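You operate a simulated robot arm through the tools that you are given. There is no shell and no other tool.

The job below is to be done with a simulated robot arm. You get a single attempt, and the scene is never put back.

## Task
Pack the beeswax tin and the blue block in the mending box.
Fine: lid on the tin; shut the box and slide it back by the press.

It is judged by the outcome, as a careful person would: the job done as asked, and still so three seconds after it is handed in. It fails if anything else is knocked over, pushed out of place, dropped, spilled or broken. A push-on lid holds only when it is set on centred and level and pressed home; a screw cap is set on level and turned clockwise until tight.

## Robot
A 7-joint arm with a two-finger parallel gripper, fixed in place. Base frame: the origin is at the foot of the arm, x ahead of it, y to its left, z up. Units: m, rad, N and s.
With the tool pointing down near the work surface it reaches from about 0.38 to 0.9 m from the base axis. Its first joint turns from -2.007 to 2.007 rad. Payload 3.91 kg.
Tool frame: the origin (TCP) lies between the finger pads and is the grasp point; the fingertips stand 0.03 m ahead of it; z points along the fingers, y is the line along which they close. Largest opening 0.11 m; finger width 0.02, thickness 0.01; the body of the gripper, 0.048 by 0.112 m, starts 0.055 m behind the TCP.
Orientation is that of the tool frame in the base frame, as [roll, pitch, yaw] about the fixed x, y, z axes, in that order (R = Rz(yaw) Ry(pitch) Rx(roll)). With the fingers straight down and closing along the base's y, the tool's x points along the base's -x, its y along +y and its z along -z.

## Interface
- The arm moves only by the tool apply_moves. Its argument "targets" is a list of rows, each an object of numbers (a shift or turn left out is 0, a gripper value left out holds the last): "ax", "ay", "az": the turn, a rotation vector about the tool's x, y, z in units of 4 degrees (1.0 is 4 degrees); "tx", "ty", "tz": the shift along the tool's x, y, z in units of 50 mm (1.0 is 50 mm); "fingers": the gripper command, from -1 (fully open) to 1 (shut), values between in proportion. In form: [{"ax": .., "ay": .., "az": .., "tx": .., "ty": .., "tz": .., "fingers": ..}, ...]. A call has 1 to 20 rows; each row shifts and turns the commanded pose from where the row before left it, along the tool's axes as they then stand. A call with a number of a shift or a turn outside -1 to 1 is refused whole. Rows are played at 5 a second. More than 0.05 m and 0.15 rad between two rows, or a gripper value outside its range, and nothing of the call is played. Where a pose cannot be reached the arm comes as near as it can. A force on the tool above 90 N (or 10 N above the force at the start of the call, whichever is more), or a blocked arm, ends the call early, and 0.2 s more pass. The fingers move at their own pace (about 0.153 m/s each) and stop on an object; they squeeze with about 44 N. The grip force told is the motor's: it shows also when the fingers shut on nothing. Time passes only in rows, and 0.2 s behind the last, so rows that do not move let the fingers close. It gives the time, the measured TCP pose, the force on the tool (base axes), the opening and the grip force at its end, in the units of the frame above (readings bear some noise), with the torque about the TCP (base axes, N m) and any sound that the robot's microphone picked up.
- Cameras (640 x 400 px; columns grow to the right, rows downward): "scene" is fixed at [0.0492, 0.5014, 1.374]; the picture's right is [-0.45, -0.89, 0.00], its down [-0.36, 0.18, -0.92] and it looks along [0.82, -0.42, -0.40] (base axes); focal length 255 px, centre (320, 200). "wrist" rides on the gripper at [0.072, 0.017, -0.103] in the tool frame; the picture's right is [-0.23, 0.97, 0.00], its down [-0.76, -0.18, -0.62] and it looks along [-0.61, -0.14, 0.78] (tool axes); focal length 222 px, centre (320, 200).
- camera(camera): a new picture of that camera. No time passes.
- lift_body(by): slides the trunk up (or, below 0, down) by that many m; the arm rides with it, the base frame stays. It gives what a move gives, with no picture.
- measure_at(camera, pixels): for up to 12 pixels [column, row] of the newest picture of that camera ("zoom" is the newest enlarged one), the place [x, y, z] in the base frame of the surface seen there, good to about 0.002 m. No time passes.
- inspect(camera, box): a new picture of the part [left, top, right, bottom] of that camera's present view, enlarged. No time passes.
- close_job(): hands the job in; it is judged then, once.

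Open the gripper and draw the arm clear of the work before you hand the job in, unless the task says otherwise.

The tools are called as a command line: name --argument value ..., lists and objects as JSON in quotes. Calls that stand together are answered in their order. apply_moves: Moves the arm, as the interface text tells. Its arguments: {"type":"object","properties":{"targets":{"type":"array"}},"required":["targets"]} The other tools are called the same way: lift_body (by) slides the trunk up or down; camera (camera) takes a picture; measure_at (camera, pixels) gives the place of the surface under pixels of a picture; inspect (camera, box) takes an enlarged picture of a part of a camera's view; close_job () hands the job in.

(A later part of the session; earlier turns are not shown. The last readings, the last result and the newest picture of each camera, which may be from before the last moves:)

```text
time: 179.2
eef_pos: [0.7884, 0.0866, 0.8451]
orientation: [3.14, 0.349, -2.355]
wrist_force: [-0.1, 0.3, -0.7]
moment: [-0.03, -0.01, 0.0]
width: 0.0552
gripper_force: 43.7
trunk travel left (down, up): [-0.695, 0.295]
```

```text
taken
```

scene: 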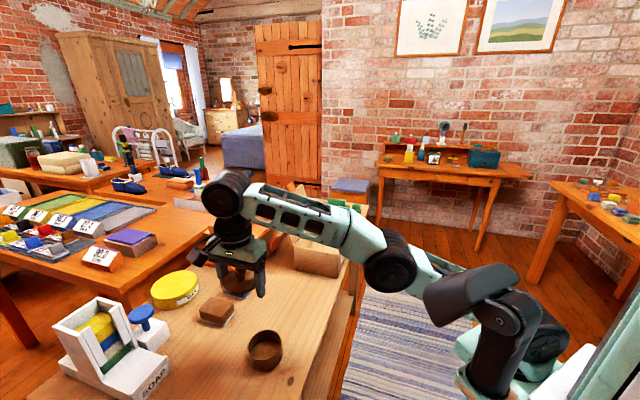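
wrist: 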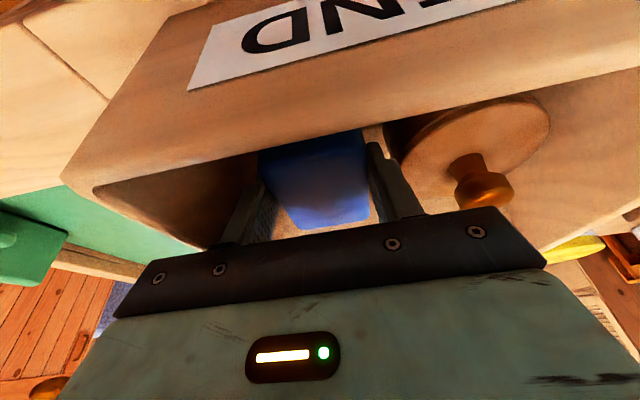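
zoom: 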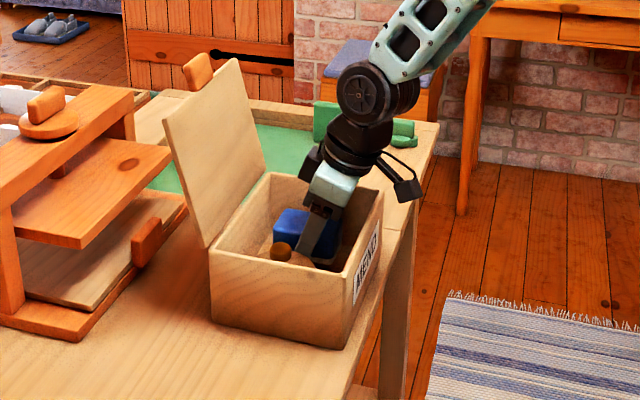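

The block hangs inside the box, about 2 cm above its floor, clear of tin and walls. I go on down in steps until contact.

apply_moves --targets '[{"tx": 0.034, "tz": 0.094, "fingers": 1}, {"tx": 0.034, "tz": 0.094}, {"tx": 0.02, "tz": 0.056}, {"tx": 0.014, "tz": 0.038}, {}]'

apply_moves --targets '[{"tx": 0.01, "tz": 0.028, "fingers": 1}, {"tx": 0.01, "tz": 0.028}, {}]'

```text
time: 180.4
eef_pos: [0.7888, 0.0855, 0.8367]
orientation: [-3.138, 0.354, -2.355]
wrist_force: [-11.7, -7.4, 48.9]
moment: [-2.94, -0.85, -0.79]
width: 0.0554
gripper_force: 43.9
trunk travel left (down, up): [-0.695, 0.295]
```

```text
time: 181.2
eef_pos: [0.7894, 0.0857, 0.8366]
orientation: [-3.135, 0.36, -2.351]
wrist_force: [-8.1, -10.5, 68.5]
moment: [-4.22, -0.88, -0.63]
width: 0.0551
gripper_force: 44.3
trunk travel left (down, up): [-0.695, 0.295]
```

It stopped 1 cm early: the moment shows the gripper body's outer end resting on the far wall's rim (t≈0.55). I raise, shift 9 mm towards the tin, and lower again.

apply_moves --targets '[{"tx": -0.1, "tz": -0.26, "fingers": 1}, {"tx": -0.1, "tz": -0.26}, {}]'

apply_moves --targets '[{"ty": 0.09, "fingers": 1}, {"ty": 0.086}, {}]'

camera --camera "wrist"

inspect --camera "scene" --box '[300, 205, 380, 285]'

```text
time: 182.1
eef_pos: [0.7871, 0.0861, 0.8547]
orientation: [3.138, 0.345, -2.358]
wrist_force: [-0.2, 0.3, -1.3]
moment: [0.0, -0.03, 0.02]
width: 0.0551
gripper_force: 43.7
trunk travel left (down, up): [-0.695, 0.295]
```

```text
time: 182.8
eef_pos: [0.7816, 0.0924, 0.8558]
orientation: [3.14, 0.346, -2.357]
wrist_force: [-0.7, -0.4, -1.0]
moment: [-0.03, 0.02, -0.01]
width: 0.0552
gripper_force: 43.7
trunk travel left (down, up): [-0.695, 0.295]
```

```text
taken
```

wrist: 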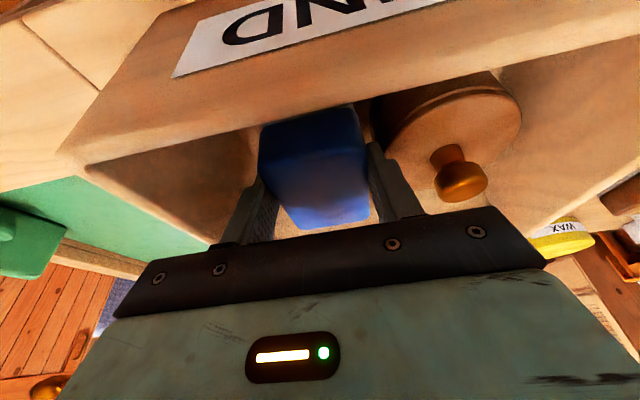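

```text
5.00 times, centred on (340, 245) of scene
```

zoom: 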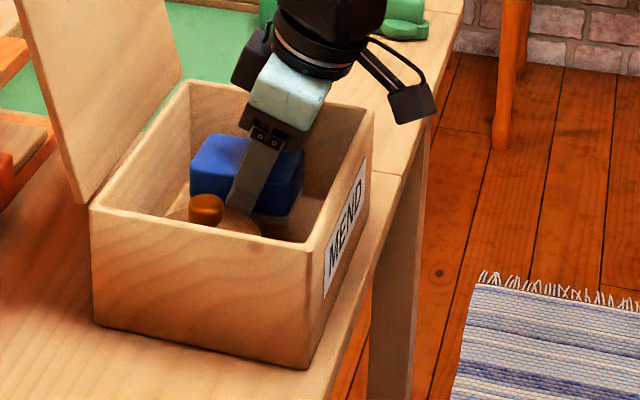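

Now at t 0.487. I lower slowly again, watching force and moment.

apply_moves --targets '[{"tx": 0.041, "tz": 0.113, "fingers": 1}, {"tx": 0.041, "tz": 0.113}, {"tx": 0.041, "tz": 0.113}, {"tx": 0.02, "tz": 0.056}, {}]'

apply_moves --targets '[{"tx": 0.014, "tz": 0.038, "fingers": 1}, {"tx": 0.014, "tz": 0.038}, {}]'

```text
time: 184.1
eef_pos: [0.7817, 0.0929, 0.8335]
orientation: [3.14, 0.349, -2.356]
wrist_force: [1.2, -1.4, -0.3]
moment: [0.01, 0.02, -0.01]
width: 0.0553
gripper_force: 44.1
trunk travel left (down, up): [-0.695, 0.295]
```

```text
time: 184.8
eef_pos: [0.7822, 0.0936, 0.8299]
orientation: [3.139, 0.348, -2.356]
wrist_force: [0.8, -0.8, -1.6]
moment: [0.0, 0.02, 0.02]
width: 0.0553
gripper_force: 44.2
trunk travel left (down, up): [-0.695, 0.295]
```

The body clears the wall now and the block is 2–4 mm above the floor. A few more small steps to contact.

apply_moves --targets '[{"tx": 0.01, "tz": 0.028, "fingers": 1}, {"tx": 0.01, "tz": 0.028}, {}]'

apply_moves --targets '[{"tx": 0.007, "tz": 0.019, "fingers": 1}, {"tx": 0.007, "tz": 0.019}, {}]'

```text
time: 185.7
eef_pos: [0.7823, 0.0934, 0.8265]
orientation: [3.14, 0.348, -2.356]
wrist_force: [0.0, -0.6, -1.1]
moment: [-0.01, 0.01, 0.01]
width: 0.0555
gripper_force: 43.7
trunk travel left (down, up): [-0.695, 0.295]
```

```text
time: 186.4
eef_pos: [0.7826, 0.0933, 0.8272]
orientation: [-3.141, 0.351, -2.358]
wrist_force: [-4.5, -3.2, 22.9]
moment: [-0.32, 0.58, 0.04]
width: 0.0555
gripper_force: 44.4
trunk travel left (down, up): [-0.695, 0.295]
```

The block stands on the floor. I relax, open about 3.5 mm each side, and rise straight up.

apply_moves --targets '[{"tx": -0.008, "tz": -0.02, "fingers": 1}, {"fingers": -0.13}, {"fingers": -0.13}, {"fingers": -0.13}, {"tx": -0.068, "tz": -0.188}, {"tx": -0.17, "tz": -0.47}, {"tx": -0.24, "tz": -0.66}, {"tx": -0.24, "tz": -0.66}, {"tx": -0.24, "tz": -0.66}, {}]'

camera --camera "wrist"

inspect --camera "scene" --box '[290, 185, 390, 285]'

```text
time: 188.7
eef_pos: [0.7837, 0.0936, 0.967]
orientation: [3.14, 0.347, -2.356]
wrist_force: [0.0, 0.4, 0.2]
moment: [0.02, 0.0, -0.01]
width: 0.0621
gripper_force: 0.1
trunk travel left (down, up): [-0.695, 0.295]
```

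```text
taken
```

wrist: 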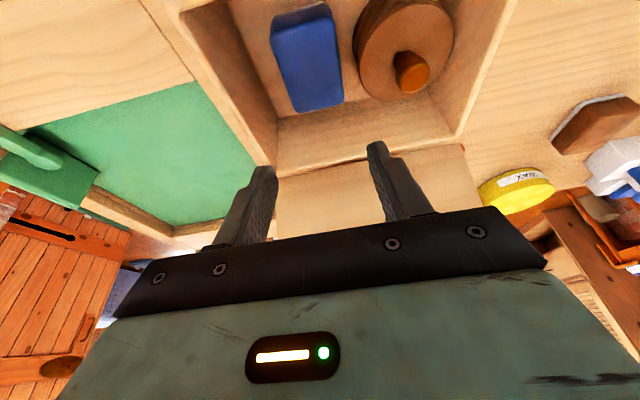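

```text
4.00 times, centred on (340, 235) of scene
```

zoom: 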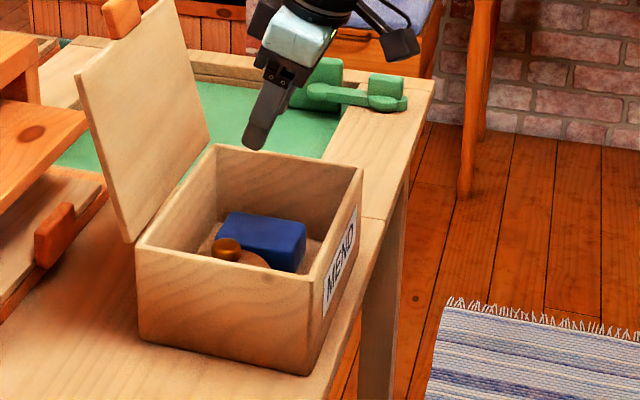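

Both are in the box: block at (308,55), tin at (405,45). I check the tin's lid level once more.

inspect --camera "wrist" --box '[260, 0, 480, 140]'

measure_at --camera "zoom" --pixels '[[300, 80], [350, 40], [500, 40], [530, 120], [350, 180], [480, 230], [310, 150], [430, 110], [410, 180], [120, 100], [200, 250], [250, 60]]'

```text
2.86 times, centred on (370, 70) of wrist
```

zoom: 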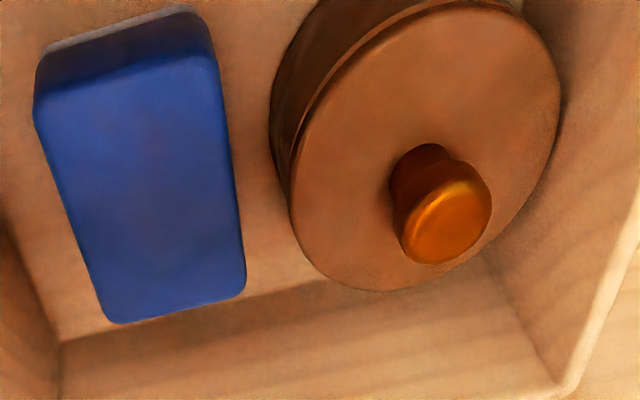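

```text
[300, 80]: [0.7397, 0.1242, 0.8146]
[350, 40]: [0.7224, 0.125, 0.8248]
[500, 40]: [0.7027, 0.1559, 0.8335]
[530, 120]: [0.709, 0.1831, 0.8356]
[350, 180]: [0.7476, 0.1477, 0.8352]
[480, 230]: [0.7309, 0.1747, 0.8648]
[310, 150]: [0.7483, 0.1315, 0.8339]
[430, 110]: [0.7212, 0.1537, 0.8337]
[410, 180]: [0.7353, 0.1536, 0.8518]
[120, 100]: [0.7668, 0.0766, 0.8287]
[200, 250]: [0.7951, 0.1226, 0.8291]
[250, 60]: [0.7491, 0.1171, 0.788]
```

The tin is closed and level. Now for shutting the lid: I measure the open lid and its tab.

inspect --camera "scene" --box '[285, 165, 355, 255]'

measure_at --camera "zoom" --pixels '[[165, 85], [200, 70], [185, 110], [185, 50], [160, 60], [205, 95], [110, 150], [240, 60], [290, 250], [205, 340], [150, 200], [250, 180]]'

```text
4.44 times, centred on (320, 210) of scene
```

zoom: 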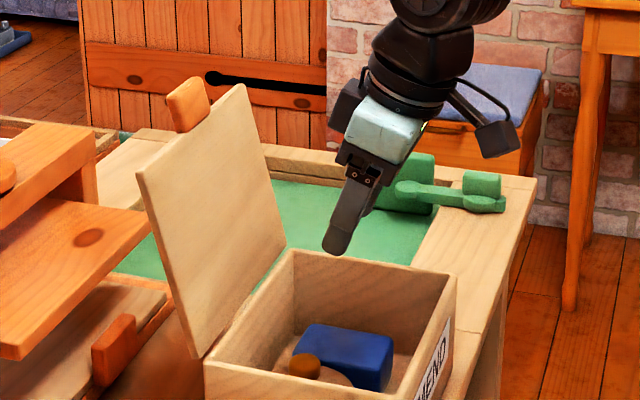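

```text
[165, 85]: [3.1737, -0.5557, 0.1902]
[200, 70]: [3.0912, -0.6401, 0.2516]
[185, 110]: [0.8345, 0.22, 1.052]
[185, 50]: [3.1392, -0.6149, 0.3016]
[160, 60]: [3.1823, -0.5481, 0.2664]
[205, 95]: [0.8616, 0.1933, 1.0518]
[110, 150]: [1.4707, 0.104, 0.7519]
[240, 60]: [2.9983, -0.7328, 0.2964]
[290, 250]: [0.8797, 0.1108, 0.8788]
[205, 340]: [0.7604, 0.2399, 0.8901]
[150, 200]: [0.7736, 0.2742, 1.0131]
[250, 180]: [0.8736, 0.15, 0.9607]
```

The open lid leans back at about 107°, tab centre near n 0.755, z 1.04. To close it gently I will straddle the tab loosely with one finger behind and one in front (closing direction along n) and swing it down along its arc. First I back off and turn the tool to yaw 135°.

apply_moves --targets '[{"tx": 0.299, "tz": -0.64, "fingers": -0.13}, {"tx": 0.299, "tz": -0.64}, {"tx": 0.299, "tz": -0.64}, {"tx": 0.299, "tz": -0.64}, {"ay": 1}, {"ay": 1}, {"ay": 1}, {"ay": 1}, {"ay": 1}, {}]'

apply_moves --targets '[{"az": 0.9375}, {"az": 0.9375}, {"az": 0.9375}, {"az": 0.9375}, {"az": 0.9375}, {"az": 0.9375}, {"az": 0.9375}, {"az": 0.9375}, {"az": 0.9375}, {"az": 0.9375}, {"az": 0.9375}, {"az": 0.9375}, {}]'

apply_moves --targets '[{"az": 0.9375}, {"az": 0.9375}, {"az": 0.9375}, {"az": 0.9375}, {"az": 0.9375}, {"az": 0.9375}, {"az": 0.9375}, {"az": 0.9375}, {"az": 0.9375}, {"az": 0.9375}, {"az": 0.9375}, {"az": 0.9375}, {}]'

lift_body --by 0.13

apply_moves --targets '[{"ax": -0.893}, {"ax": -0.893}, {"ax": -0.893}, {"ax": -0.893}, {"ax": -0.893}, {"ax": -0.893}, {"ax": -0.893}, {}]'

camera --camera "scene"

```text
time: 190.8
eef_pos: [0.7127, 0.0221, 1.0674]
orientation: [3.138, 0.0, -2.355]
wrist_force: [-0.1, 0.0, -0.6]
moment: [0.06, -0.01, 0.0]
width: 0.0621
gripper_force: 0.0
trunk travel left (down, up): [-0.695, 0.295]
```

```text
time: 193.7
eef_pos: [0.7113, 0.0225, 1.0682]
orientation: [3.141, -0.001, 3.141]
wrist_force: [0.0, 0.1, 0.4]
moment: [-0.01, 0.01, -0.03]
width: 0.0624
gripper_force: 0.1
trunk travel left (down, up): [-0.695, 0.295]
```

```text
time: 196.4
eef_pos: [0.7125, 0.0215, 1.0672]
orientation: [-3.139, -0.001, 2.356]
wrist_force: [0.3, -0.8, -0.3]
moment: [0.01, 0.04, 0.03]
width: 0.0619
gripper_force: 0.1
trunk travel left (down, up): [-0.695, 0.295]
```

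```text
time: 198.0
eef_pos: [0.7115, 0.0218, 1.1976]
orientation: [-3.141, -0.002, 2.357]
wrist_force: [-0.6, -0.8, 0.3]
moment: [-0.01, -0.01, -0.01]
width: 0.0619
gripper_force: 0.0
trunk travel left (down, up): [-0.825, 0.165]
```

```text
time: 199.8
eef_pos: [0.7126, 0.0221, 1.1982]
orientation: [2.706, 0.0, 2.356]
wrist_force: [0.3, -0.1, 0.6]
moment: [0.02, -0.01, 0.01]
width: 0.0624
gripper_force: 0.1
trunk travel left (down, up): [-0.825, 0.165]
```

```text
taken
```

scene: 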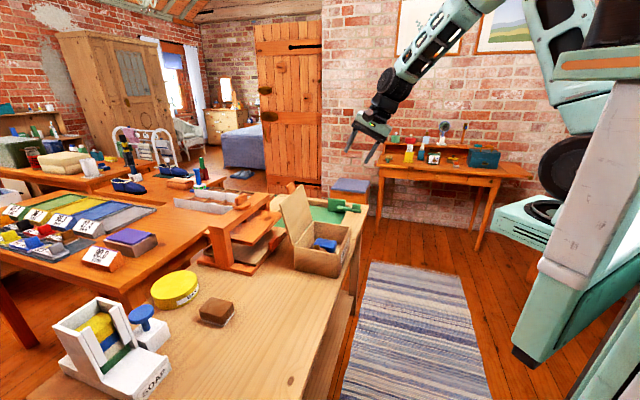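

The fingers point towards the press and down at 25°. I open them to 8 cm and move to just above the open lid's tab, without touching.

apply_moves --targets '[{"tx": 0.137, "ty": 0.584, "tz": 0.614, "fingers": -0.4545}, {"tx": 0.137, "ty": 0.584, "tz": 0.614}, {"tx": 0.137, "ty": 0.584, "tz": 0.614}, {"tx": 0.137, "ty": 0.584, "tz": 0.614}, {"tx": 0.138, "ty": 0.583, "tz": 0.615}, {}]'

inspect --camera "scene" --box '[265, 135, 395, 285]'

camera --camera "wrist"

```text
time: 201.2
eef_pos: [0.8278, 0.1839, 1.1189]
orientation: [2.707, -0.001, 2.356]
wrist_force: [-0.4, -0.8, 0.4]
moment: [0.02, 0.03, 0.01]
width: 0.08
gripper_force: 0.1
trunk travel left (down, up): [-0.825, 0.165]
```

```text
2.67 times, centred on (330, 210) of scene
```

zoom: 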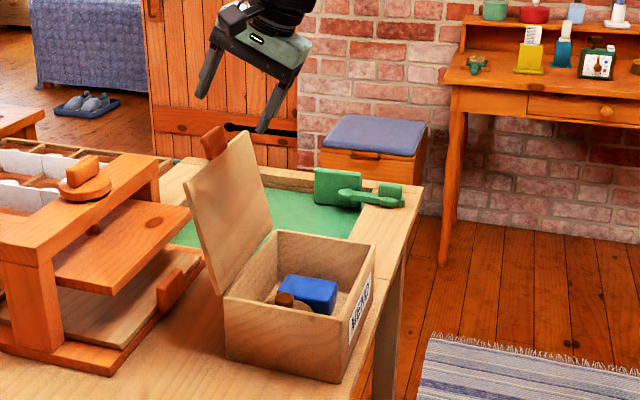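

```text
taken
```

wrist: 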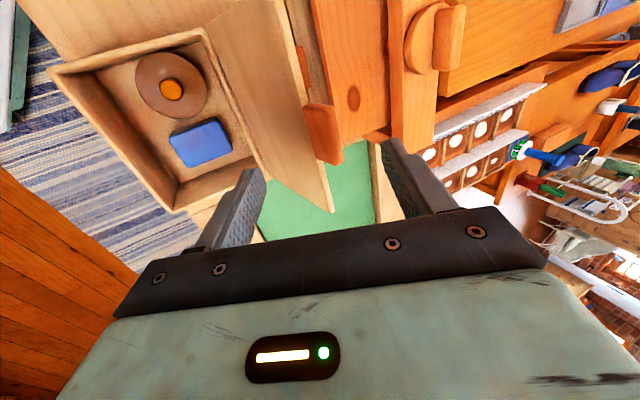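

The fork straddles the tab's line: tab at (323,130) between the two fingers. I measure the tab's faces in this view.

measure_at --camera "wrist" --pixels '[[323, 130], [315, 110], [335, 112], [335, 155], [325, 160], [308, 118], [300, 60], [320, 205], [270, 100], [290, 150], [305, 180], [312, 150]]'

```text
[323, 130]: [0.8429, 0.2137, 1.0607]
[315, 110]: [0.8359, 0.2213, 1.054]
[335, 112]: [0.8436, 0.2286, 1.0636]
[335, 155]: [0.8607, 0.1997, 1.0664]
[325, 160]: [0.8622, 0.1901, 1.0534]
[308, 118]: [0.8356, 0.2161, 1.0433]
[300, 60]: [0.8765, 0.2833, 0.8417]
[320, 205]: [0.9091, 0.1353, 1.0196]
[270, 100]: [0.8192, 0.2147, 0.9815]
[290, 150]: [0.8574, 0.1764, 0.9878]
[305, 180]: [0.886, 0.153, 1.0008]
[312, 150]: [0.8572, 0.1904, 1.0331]
```

Tab centre is near n 0.754, z 1.05, t 0.4525, right between. I advance 6 cm along the fingers so they straddle the tab.

apply_moves --targets '[{"tz": 0.4, "fingers": -0.4545}, {"tz": 0.4}, {"tz": 0.4}, {}]'

inspect --camera "scene" --box '[265, 135, 395, 285]'

camera --camera "wrist"

```text
time: 202.2
eef_pos: [0.8455, 0.2029, 1.0658]
orientation: [2.707, -0.002, 2.357]
wrist_force: [0.6, -0.1, 0.4]
moment: [-0.01, -0.03, 0.02]
width: 0.0802
gripper_force: 0.1
trunk travel left (down, up): [-0.825, 0.165]
```

```text
2.67 times, centred on (330, 210) of scene
```

zoom: 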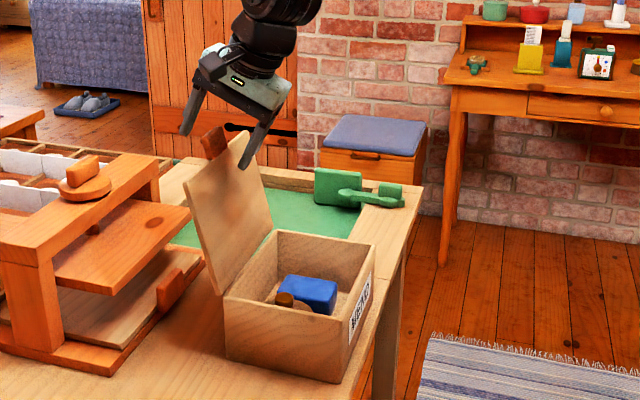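

```text
taken
```

wrist: 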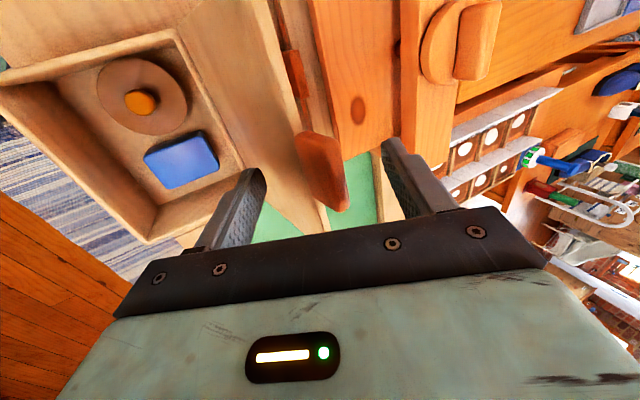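

The fork straddles the tab (323,175). I now swing along the lid's arc, first about 25° to bring the lid to just past vertical.

apply_moves --targets '[{"ty": -0.294, "tz": -0.215, "ax": -0.625, "fingers": -0.4545}, {"ty": -0.294, "tz": -0.215, "ax": -0.625}, {"ty": -0.28, "tz": -0.142, "ax": -0.583}, {"ty": -0.28, "tz": -0.142, "ax": -0.583}, {}]'

inspect --camera "scene" --box '[265, 135, 395, 285]'

camera --camera "wrist"

```text
time: 203.4
eef_pos: [0.7972, 0.1559, 1.0693]
orientation: [2.537, -0.001, 2.357]
wrist_force: [0.4, -0.1, -0.6]
moment: [-0.01, -0.02, -0.03]
width: 0.0801
gripper_force: 0.0
trunk travel left (down, up): [-0.825, 0.165]
```

```text
2.67 times, centred on (330, 210) of scene
```

zoom: 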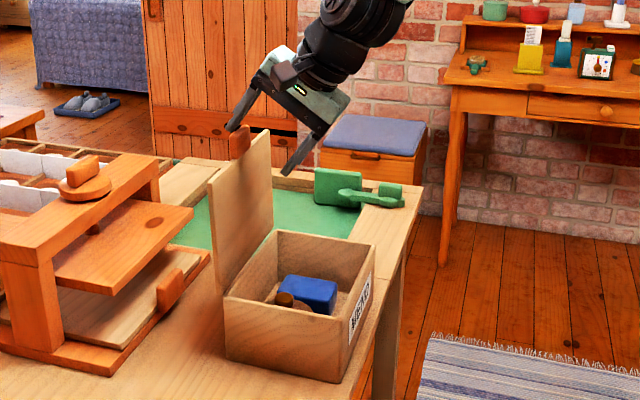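

```text
taken
```

wrist: 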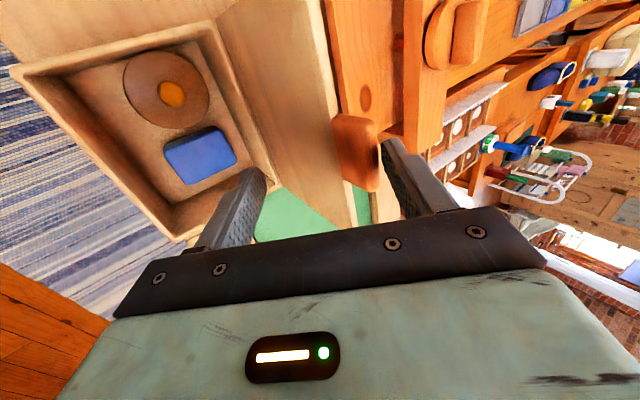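

The back finger is pushing and the lid stands about upright. I narrow the fork to 5 cm to lessen any flop and continue the swing.

apply_moves --targets '[{"fingers": 0.09}, {"fingers": 0.09}, {"ty": -0.28, "tz": -0.142, "ax": -0.583, "fingers": 0.09}, {"ty": -0.3, "tz": -0.105, "ax": -0.667}, {"ty": -0.3, "tz": -0.105, "ax": -0.667}, {}]'

inspect --camera "scene" --box '[265, 135, 395, 285]'

camera --camera "wrist"

```text
time: 204.8
eef_pos: [0.7649, 0.1224, 1.0568]
orientation: [2.403, -0.002, 2.356]
wrist_force: [-0.3, -0.6, 0.2]
moment: [0.01, -0.03, 0.02]
width: 0.05
gripper_force: 0.1
trunk travel left (down, up): [-0.825, 0.165]
```

```text
2.67 times, centred on (330, 210) of scene
```

zoom: 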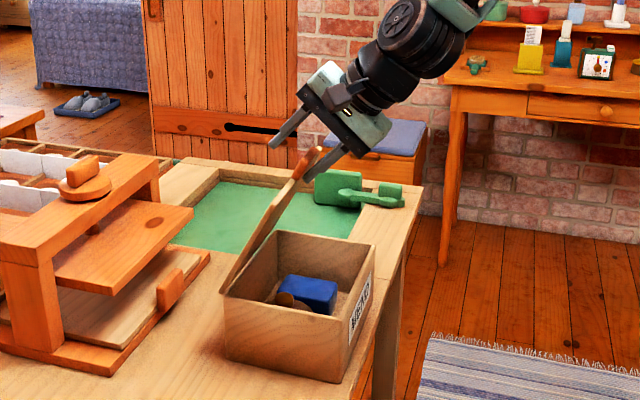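

```text
taken
```

wrist: 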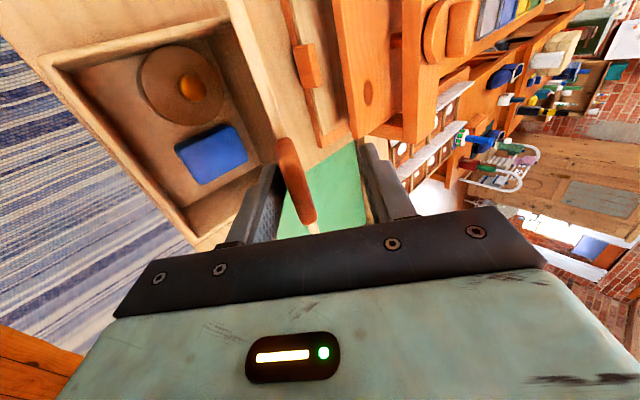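

The lid has tipped over and now rests on the front finger at about 65°. I let it down along the arc.

apply_moves --targets '[{"ty": -0.3, "tz": -0.105, "ax": -0.667, "fingers": 0.09}, {"ty": -0.307, "tz": -0.072, "ax": -0.583}, {"ty": -0.307, "tz": -0.072, "ax": -0.583}, {"ty": -0.307, "tz": -0.072, "ax": -0.583}, {"ty": -0.312, "tz": -0.032, "ax": -0.5}, {}]'

inspect --camera "scene" --box '[265, 135, 395, 285]'

camera --camera "wrist"

```text
time: 206.2
eef_pos: [0.7175, 0.077, 1.0123]
orientation: [2.199, -0.002, 2.358]
wrist_force: [-0.7, 0.0, -0.6]
moment: [0.02, -0.02, -0.04]
width: 0.0501
gripper_force: 0.0
trunk travel left (down, up): [-0.825, 0.165]
```

```text
2.67 times, centred on (330, 210) of scene
```

zoom: 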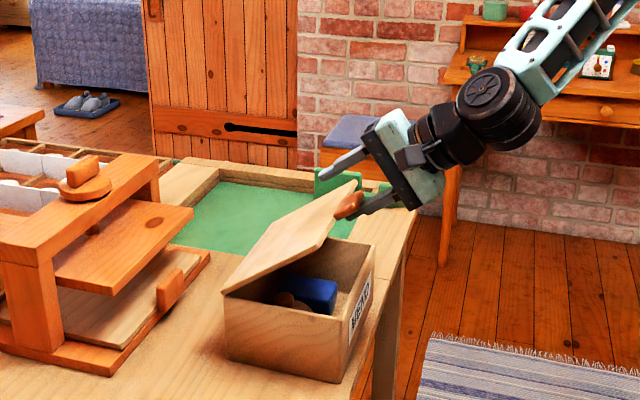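

```text
taken
```

wrist: 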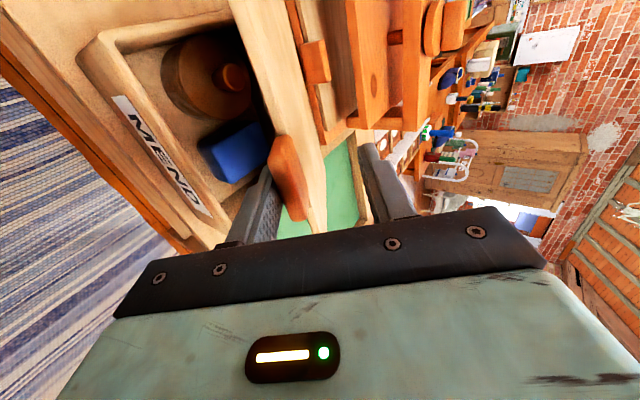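

The lid is down to about 35°, resting on the front finger. I continue gently.

apply_moves --targets '[{"ty": -0.312, "tz": -0.032, "ax": -0.5, "fingers": 0.09}, {"ty": -0.312, "tz": -0.032, "ax": -0.5}, {"ty": -0.3, "tz": 0.013, "ax": -0.167}, {"ty": -0.3, "tz": 0.013, "ax": -0.167}, {}]'

inspect --camera "scene" --box '[265, 155, 395, 285]'

```text
time: 207.4
eef_pos: [0.6931, 0.0526, 0.9638]
orientation: [2.108, -0.001, 2.357]
wrist_force: [-1.6, -0.5, -0.9]
moment: [0.0, 0.03, -0.01]
width: 0.0505
gripper_force: 0.4
trunk travel left (down, up): [-0.825, 0.165]
```

```text
3.08 times, centred on (330, 220) of scene
```

zoom: 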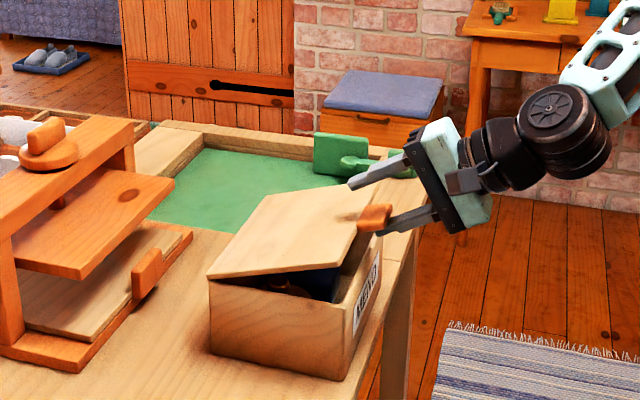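

Lid at about 15°. I lower another 3 cm while easing back 1.5 cm so the front finger stays in front of the box wall.

apply_moves --targets '[{"ty": -0.223, "tz": 0.017, "fingers": 0.09}, {"ty": -0.223, "tz": 0.017}, {"ty": -0.223, "tz": 0.016}, {}]'

inspect --camera "scene" --box '[265, 155, 395, 285]'

camera --camera "wrist"

```text
time: 208.4
eef_pos: [0.683, 0.0431, 0.9322]
orientation: [2.107, -0.001, 2.356]
wrist_force: [0.5, -0.2, 0.0]
moment: [0.08, -0.04, -0.01]
width: 0.0502
gripper_force: 0.3
trunk travel left (down, up): [-0.825, 0.165]
```

```text
3.08 times, centred on (330, 220) of scene
```

zoom: 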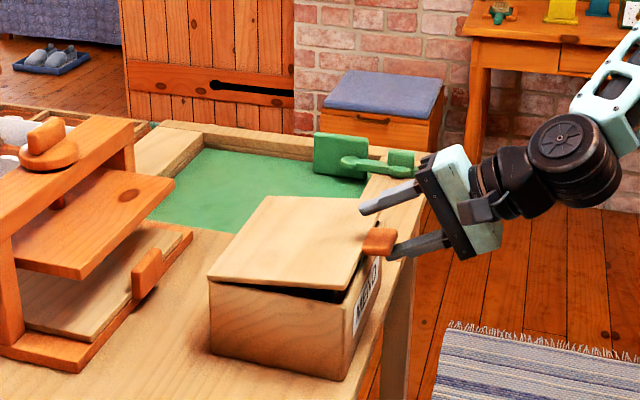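

```text
taken
```

wrist: 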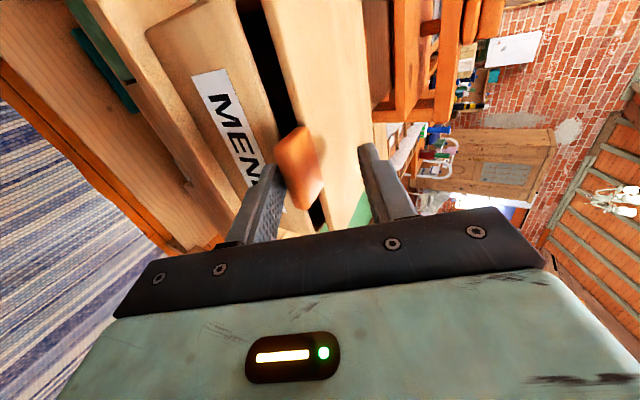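

About 6° left. I lower a little more, then check.

apply_moves --targets '[{"ty": -0.14, "tz": 0.037, "fingers": 0.09}, {"ty": -0.14, "tz": 0.037}, {}]'

inspect --camera "scene" --box '[285, 185, 395, 285]'

```text
time: 209.2
eef_pos: [0.6802, 0.0388, 0.917]
orientation: [2.106, -0.001, 2.357]
wrist_force: [-0.2, -0.7, -0.5]
moment: [0.02, 0.0, 0.0]
width: 0.0504
gripper_force: 0.5
trunk travel left (down, up): [-0.825, 0.165]
```

```text
4.00 times, centred on (340, 235) of scene
```

zoom: 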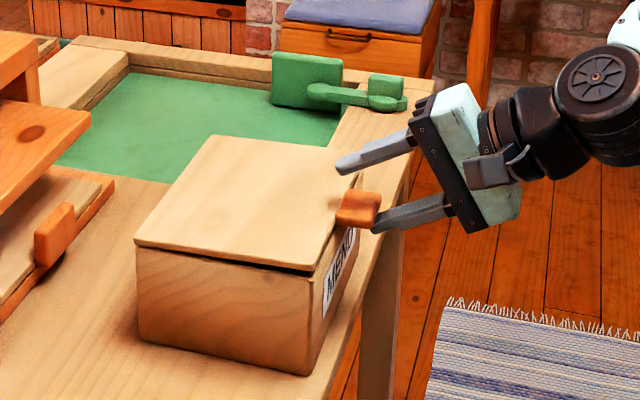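

Nearly shut. I draw the fork straight back (−n, slightly down) from under the tab so the lid settles.

apply_moves --targets '[{"ty": -0.13, "tz": -0.06, "fingers": 0.09}, {"ty": -0.235, "tz": -0.37}, {"ty": -0.235, "tz": -0.4}, {"ty": -0.235, "tz": -0.4}, {}]'

inspect --camera "scene" --box '[285, 185, 395, 285]'

measure_at --camera "zoom" --pixels '[[142, 240], [212, 140], [310, 265], [250, 200], [330, 220], [140, 260], [140, 330], [305, 370], [45, 240], [60, 220], [10, 310], [70, 260]]'

```text
time: 210.4
eef_pos: [0.6269, -0.012, 0.9129]
orientation: [2.105, -0.001, 2.356]
wrist_force: [0.4, 0.3, -0.1]
moment: [0.0, 0.0, 0.02]
width: 0.0499
gripper_force: 0.1
trunk travel left (down, up): [-0.825, 0.165]
```

```text
4.00 times, centred on (340, 235) of scene
```

zoom: 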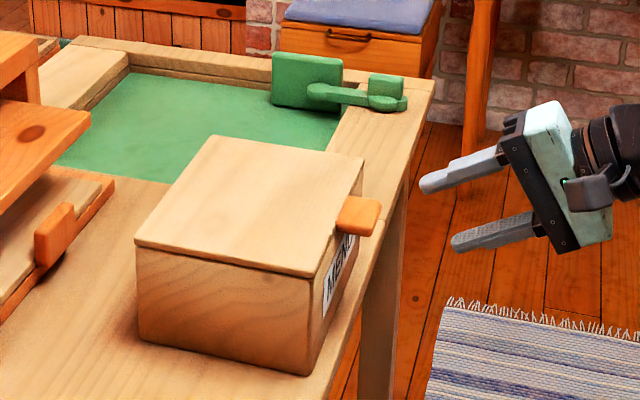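

```text
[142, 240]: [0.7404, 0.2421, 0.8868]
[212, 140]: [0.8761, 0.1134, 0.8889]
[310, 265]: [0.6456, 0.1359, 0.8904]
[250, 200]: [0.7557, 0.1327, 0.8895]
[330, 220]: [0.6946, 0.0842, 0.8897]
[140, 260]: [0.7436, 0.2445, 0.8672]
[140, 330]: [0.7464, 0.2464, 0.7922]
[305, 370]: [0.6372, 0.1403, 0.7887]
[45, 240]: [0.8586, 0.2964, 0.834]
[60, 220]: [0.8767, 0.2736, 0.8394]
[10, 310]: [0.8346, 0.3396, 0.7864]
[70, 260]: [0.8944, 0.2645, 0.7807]
```

The box is shut (lid level at 0.889). Before sliding it back I measure the way to the press: its handle, base edge, and the edge of the green recess.

measure_at --camera "zoom" --pixels '[[60, 162], [60, 175], [110, 168], [110, 182], [165, 175], [165, 190], [35, 225], [50, 265], [75, 205], [20, 290], [100, 190], [115, 185]]'

inspect --camera "scene" --box '[225, 185, 335, 285]'

measure_at --camera "zoom" --pixels '[[285, 200], [300, 240], [275, 240], [285, 265], [255, 280], [220, 320], [195, 345], [340, 180], [330, 190], [310, 190], [320, 215], [360, 240]]'

```text
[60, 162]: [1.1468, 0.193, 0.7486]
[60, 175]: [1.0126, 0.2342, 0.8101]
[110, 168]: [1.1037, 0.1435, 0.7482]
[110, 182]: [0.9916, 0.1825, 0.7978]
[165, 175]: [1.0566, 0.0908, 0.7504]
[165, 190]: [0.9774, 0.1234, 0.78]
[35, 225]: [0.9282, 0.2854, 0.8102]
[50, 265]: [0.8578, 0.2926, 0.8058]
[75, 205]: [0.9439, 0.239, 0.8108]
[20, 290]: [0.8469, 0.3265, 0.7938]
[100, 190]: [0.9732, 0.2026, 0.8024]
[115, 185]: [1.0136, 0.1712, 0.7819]
```

```text
4.00 times, centred on (280, 235) of scene
```

zoom: 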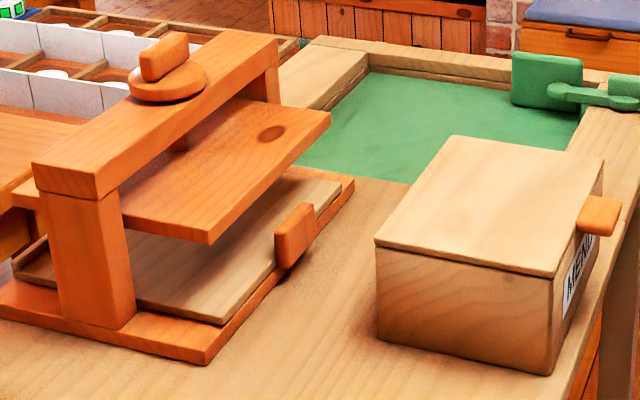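

```text
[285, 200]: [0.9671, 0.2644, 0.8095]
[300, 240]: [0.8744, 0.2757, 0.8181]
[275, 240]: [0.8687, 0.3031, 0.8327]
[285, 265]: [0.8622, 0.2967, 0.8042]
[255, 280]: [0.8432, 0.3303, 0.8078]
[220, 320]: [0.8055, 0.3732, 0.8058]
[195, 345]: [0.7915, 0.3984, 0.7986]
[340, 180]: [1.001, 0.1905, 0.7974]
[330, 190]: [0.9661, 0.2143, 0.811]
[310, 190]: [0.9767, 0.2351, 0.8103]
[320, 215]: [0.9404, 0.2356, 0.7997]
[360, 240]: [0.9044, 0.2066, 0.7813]
```

The way is clear: press handle front at n≈0.812 (t 0.39–0.43), base edge at n≈0.83, recess beyond t 0.60, box back at n≈0.705. I turn the fingers so both tips can push the box front side by side.

apply_moves --targets '[{"az": -0.9375, "fingers": -0.5}, {"az": -0.9375}, {"az": -0.9375}, {"az": -0.9375}, {"az": -0.9375}, {"az": -0.9375}, {"az": -0.9375}, {"az": -0.9375}, {"az": -0.9375}, {"az": -0.9375}, {"az": -0.9375}, {"az": -0.9375}, {}]'

apply_moves --targets '[{"az": -0.9375, "fingers": -1}, {"az": -0.9375}, {"az": -0.9375}, {"az": -0.9375}, {"az": -0.9375}, {"az": -0.9375}, {"az": -0.9375}, {"az": -0.9375}, {"az": -0.9375}, {"az": -0.9375}, {"az": -0.9375}, {"az": -0.9375}, {}]'

camera --camera "wrist"

inspect --camera "scene" --box '[265, 165, 425, 295]'

```text
time: 213.2
eef_pos: [0.6293, -0.0136, 0.9137]
orientation: [2.271, 0.653, 2.83]
wrist_force: [0.4, 0.0, 0.5]
moment: [-0.01, 0.04, 0.01]
width: 0.0822
gripper_force: 0.0
trunk travel left (down, up): [-0.825, 0.165]
```

```text
time: 216.0
eef_pos: [0.6282, -0.0126, 0.9142]
orientation: [3.14, 1.035, -2.353]
wrist_force: [-0.4, 0.1, 0.3]
moment: [0.01, -0.01, -0.02]
width: 0.1103
gripper_force: 0.1
trunk travel left (down, up): [-0.825, 0.165]
```

```text
taken
```

wrist: 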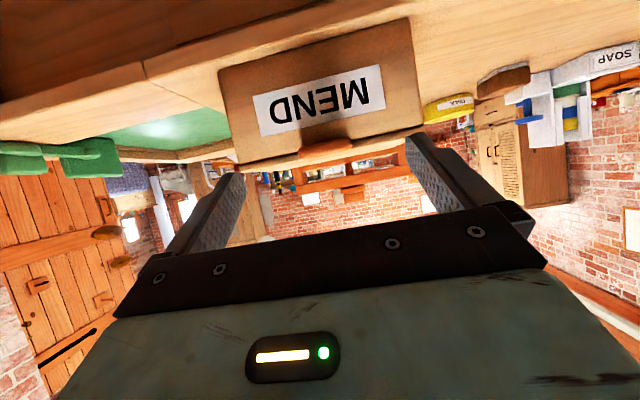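

```text
3.08 times, centred on (345, 230) of scene
```

zoom: 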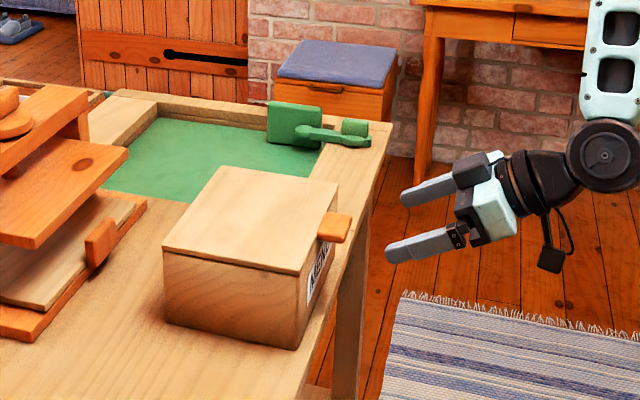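

Both tips point at the box front, either side of the tab. I lower them to z≈0.83 and advance slowly until they touch the front face.

apply_moves --targets '[{"tx": 0.293, "ty": 0.06, "tz": 0.407, "fingers": -1}, {"tx": 0.293, "ty": 0.06, "tz": 0.407}, {"tx": 0.294, "ty": 0.06, "tz": 0.408}, {}, {"tx": -0.153, "tz": 0.258}, {"tx": -0.153, "tz": 0.258}, {}]'

apply_moves --targets '[{"tx": -0.05, "tz": 0.086, "fingers": -1}, {"tx": -0.05, "tz": 0.086}, {"tx": -0.05, "tz": 0.086}, {}]'

camera --camera "wrist"

inspect --camera "scene" --box '[225, 185, 385, 305]'

```text
time: 217.6
eef_pos: [0.6651, 0.0362, 0.8436]
orientation: [3.14, 1.035, -2.357]
wrist_force: [0.0, -0.6, 0.1]
moment: [-0.01, 0.0, -0.01]
width: 0.1101
gripper_force: 0.0
trunk travel left (down, up): [-0.825, 0.165]
```

```text
time: 218.6
eef_pos: [0.6739, 0.0482, 0.8458]
orientation: [3.141, 1.036, -2.36]
wrist_force: [-0.5, -0.1, 1.1]
moment: [0.0, 0.03, 0.01]
width: 0.1101
gripper_force: 0.0
trunk travel left (down, up): [-0.825, 0.165]
```

```text
taken
```

wrist: 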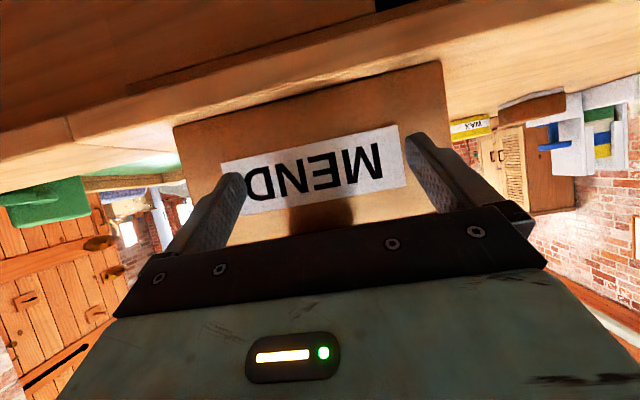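

```text
3.33 times, centred on (305, 245) of scene
```

zoom: 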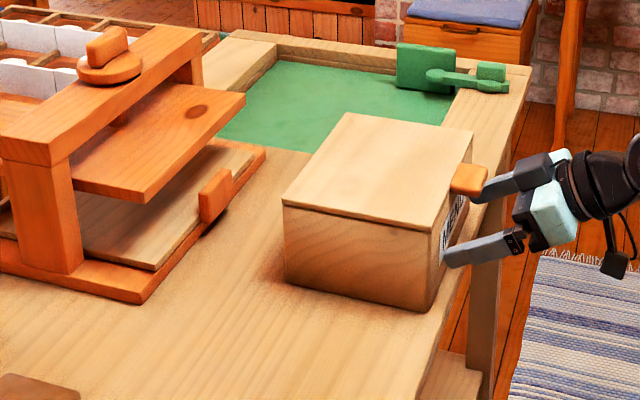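

The tips are at the front face, one each side of the tab. I push slowly 3 cm towards the press and watch.

apply_moves --targets '[{"tx": -0.077, "tz": 0.129, "fingers": -1}, {"tx": -0.077, "tz": 0.129}, {"tx": -0.077, "tz": 0.129}, {"tx": -0.077, "tz": 0.129}, {"tx": -0.077, "tz": 0.129}, {}]'

inspect --camera "scene" --box '[225, 185, 385, 305]'

measure_at --camera "zoom" --pixels '[[275, 197], [340, 110], [420, 225], [350, 165], [205, 200], [225, 190], [460, 130], [270, 215], [275, 240], [350, 120], [430, 125], [280, 195]]'

```text
time: 220.0
eef_pos: [0.7005, 0.0739, 0.8456]
orientation: [3.138, 1.035, -2.358]
wrist_force: [-2.6, -2.6, -0.2]
moment: [0.03, 0.1, 0.0]
width: 0.1098
gripper_force: 0.1
trunk travel left (down, up): [-0.825, 0.165]
```

```text
3.33 times, centred on (305, 245) of scene
```

zoom: 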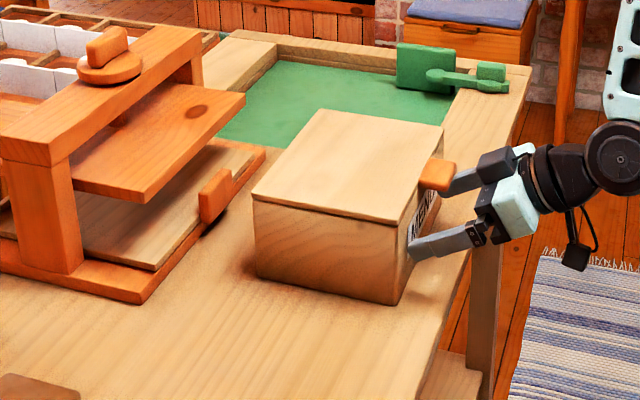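

```text
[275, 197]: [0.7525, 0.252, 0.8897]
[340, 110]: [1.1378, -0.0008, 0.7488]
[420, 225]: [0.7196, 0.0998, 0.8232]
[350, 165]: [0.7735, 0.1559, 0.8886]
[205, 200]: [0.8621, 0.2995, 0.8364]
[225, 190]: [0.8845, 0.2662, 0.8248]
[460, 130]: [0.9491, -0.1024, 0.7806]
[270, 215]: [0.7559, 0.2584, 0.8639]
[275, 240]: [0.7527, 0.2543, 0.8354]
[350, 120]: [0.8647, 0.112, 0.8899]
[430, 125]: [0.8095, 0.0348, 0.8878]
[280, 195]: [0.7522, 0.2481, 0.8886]
```

The box slides straight with about 3.7 N. I push another 4.5 cm and check the remaining gap.

apply_moves --targets '[{"tx": -0.077, "tz": 0.129, "fingers": -1}, {"tx": -0.077, "tz": 0.129}, {"tx": -0.077, "tz": 0.129}, {"tx": -0.077, "tz": 0.129}, {"tx": -0.077, "tz": 0.129}, {"tx": -0.077, "tz": 0.129}, {}]'

inspect --camera "scene" --box '[225, 185, 385, 305]'

measure_at --camera "zoom" --pixels '[[222, 178], [300, 102], [210, 190], [215, 215], [230, 195], [350, 210], [398, 118], [375, 190], [212, 205], [240, 160], [290, 110], [260, 140]]'

```text
time: 221.6
eef_pos: [0.7341, 0.1063, 0.8462]
orientation: [3.138, 1.034, -2.361]
wrist_force: [-3.0, -1.5, 0.4]
moment: [0.01, 0.01, -0.08]
width: 0.1098
gripper_force: 0.0
trunk travel left (down, up): [-0.825, 0.165]
```

```text
3.33 times, centred on (305, 245) of scene
```

zoom: 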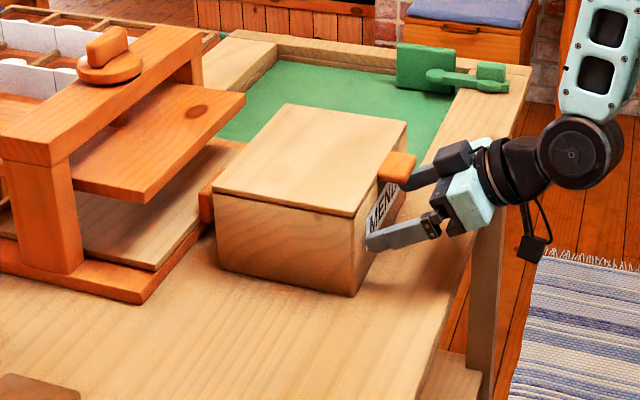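

```text
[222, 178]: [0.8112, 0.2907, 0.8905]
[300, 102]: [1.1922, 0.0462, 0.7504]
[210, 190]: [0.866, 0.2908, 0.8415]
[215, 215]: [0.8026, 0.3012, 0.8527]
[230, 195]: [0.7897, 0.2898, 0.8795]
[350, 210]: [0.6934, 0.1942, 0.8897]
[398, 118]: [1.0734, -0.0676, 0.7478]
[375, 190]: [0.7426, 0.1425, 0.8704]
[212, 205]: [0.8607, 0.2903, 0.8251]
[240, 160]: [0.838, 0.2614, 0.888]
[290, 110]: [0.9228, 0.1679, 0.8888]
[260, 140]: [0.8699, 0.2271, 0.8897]
```

The back edge is at n≈0.783 with about 3 cm to the press's handle (0.814). I push another 1.6 cm, leaving just over a centimetre.

apply_moves --targets '[{"tx": -0.055, "tz": 0.092, "fingers": -1}, {"tx": -0.055, "tz": 0.092}, {"tx": -0.055, "tz": 0.092}, {}]'

inspect --camera "scene" --box '[235, 195, 345, 295]'

measure_at --camera "zoom" --pixels '[[200, 187], [305, 87], [190, 200], [188, 230], [205, 230], [195, 260], [203, 200], [205, 260], [340, 240], [420, 120], [170, 300], [250, 130]]'

```text
time: 222.6
eef_pos: [0.7447, 0.1176, 0.8454]
orientation: [3.138, 1.034, -2.358]
wrist_force: [-2.8, -2.3, -1.7]
moment: [0.01, 0.11, -0.04]
width: 0.11
gripper_force: 0.1
trunk travel left (down, up): [-0.825, 0.165]
```

```text
4.00 times, centred on (290, 245) of scene
```

zoom: 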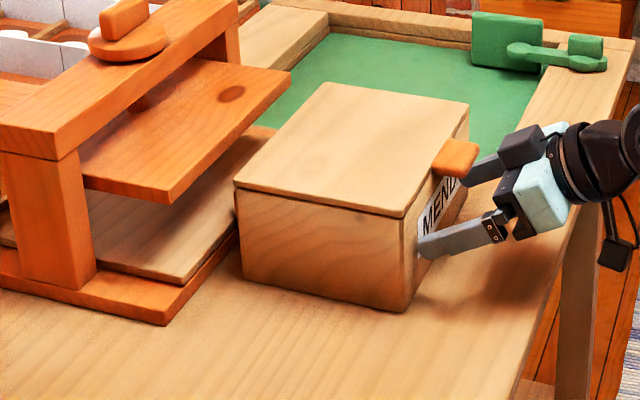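

```text
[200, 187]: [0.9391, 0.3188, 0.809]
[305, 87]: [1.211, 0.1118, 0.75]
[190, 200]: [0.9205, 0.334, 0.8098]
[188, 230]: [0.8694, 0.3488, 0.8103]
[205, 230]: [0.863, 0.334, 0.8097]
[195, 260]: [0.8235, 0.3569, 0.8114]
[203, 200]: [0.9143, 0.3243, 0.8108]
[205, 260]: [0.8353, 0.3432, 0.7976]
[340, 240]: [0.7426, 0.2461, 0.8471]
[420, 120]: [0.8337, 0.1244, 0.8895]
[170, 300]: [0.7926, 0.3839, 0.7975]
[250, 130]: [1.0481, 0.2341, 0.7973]
```

The box now hides the handle; computed back face n≈0.80, force unchanged so nothing is touched. I draw the fingers straight back and measure the box's place.

apply_moves --targets '[{"tx": 0.15, "tz": -0.258, "fingers": -1}, {"tx": 0.3, "tz": -0.516}, {"tx": 0.4, "tz": -0.688}, {"tx": 0.4, "tz": -0.688}, {}]'

inspect --camera "scene" --box '[245, 195, 345, 285]'

measure_at --camera "zoom" --pixels '[[218, 172], [317, 60], [210, 190], [215, 230], [395, 205], [270, 115], [300, 140], [460, 85], [205, 200], [200, 190], [440, 150], [300, 250]]'

camera --camera "wrist"

```text
time: 223.8
eef_pos: [0.6564, 0.0296, 0.8468]
orientation: [3.138, 1.034, -2.356]
wrist_force: [0.4, -0.6, 0.3]
moment: [-0.02, 0.01, -0.03]
width: 0.1101
gripper_force: 0.1
trunk travel left (down, up): [-0.825, 0.165]
```

```text
4.44 times, centred on (295, 240) of scene
```

zoom: 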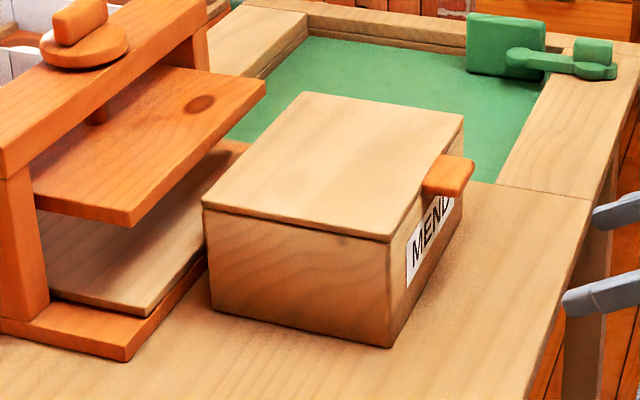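

```text
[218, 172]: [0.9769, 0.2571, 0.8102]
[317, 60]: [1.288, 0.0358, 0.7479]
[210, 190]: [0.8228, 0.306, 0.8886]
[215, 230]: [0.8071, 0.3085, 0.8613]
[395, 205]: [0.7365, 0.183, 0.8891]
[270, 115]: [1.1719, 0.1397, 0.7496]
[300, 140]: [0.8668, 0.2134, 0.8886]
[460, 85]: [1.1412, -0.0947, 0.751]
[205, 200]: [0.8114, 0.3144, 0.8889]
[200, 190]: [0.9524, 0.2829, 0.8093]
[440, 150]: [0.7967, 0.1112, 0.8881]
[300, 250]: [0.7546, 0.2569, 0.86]
```

```text
taken
```

wrist: 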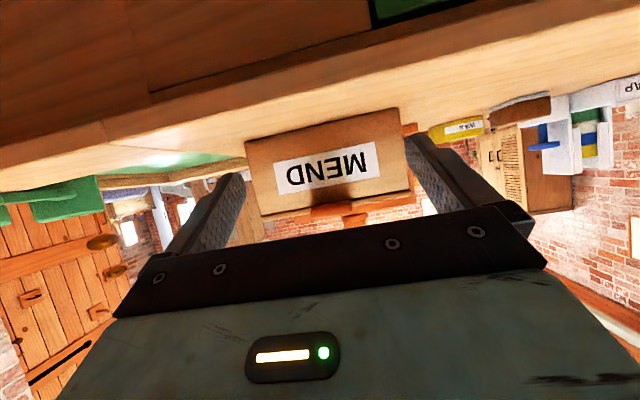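

The box stands shut by the press, back face n≈0.80, about 1.3 cm short of the handle and square to it. I raise the arm clear of the work and take a last look.

apply_moves --targets '[{"tx": -0.5175, "tz": -0.5985, "fingers": -1}, {"tx": -0.5175, "tz": -0.5985}, {"tx": -0.5175, "tz": -0.5985}, {"tx": -0.5175, "tz": -0.5985}, {}, {}]'

camera --camera "scene"

inspect --camera "scene" --box '[180, 190, 360, 330]'

camera --camera "wrist"

```text
time: 225.2
eef_pos: [0.6221, -0.0071, 0.999]
orientation: [3.137, 1.034, -2.358]
wrist_force: [-0.6, -0.9, -0.7]
moment: [0.0, -0.01, -0.01]
width: 0.1101
gripper_force: 0.3
trunk travel left (down, up): [-0.825, 0.165]
```

```text
taken
```

scene: 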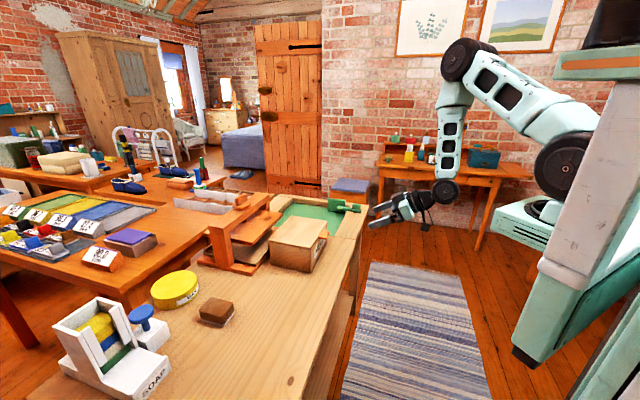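

```text
2.86 times, centred on (270, 260) of scene
```

zoom: 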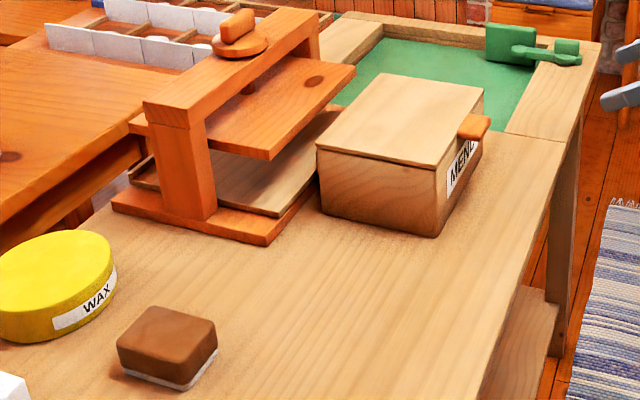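

```text
taken
```

wrist: 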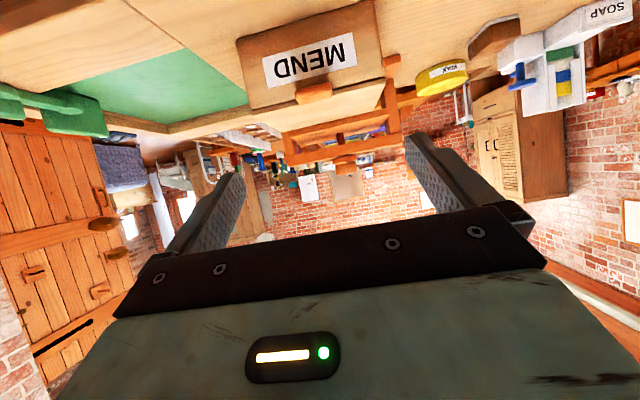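

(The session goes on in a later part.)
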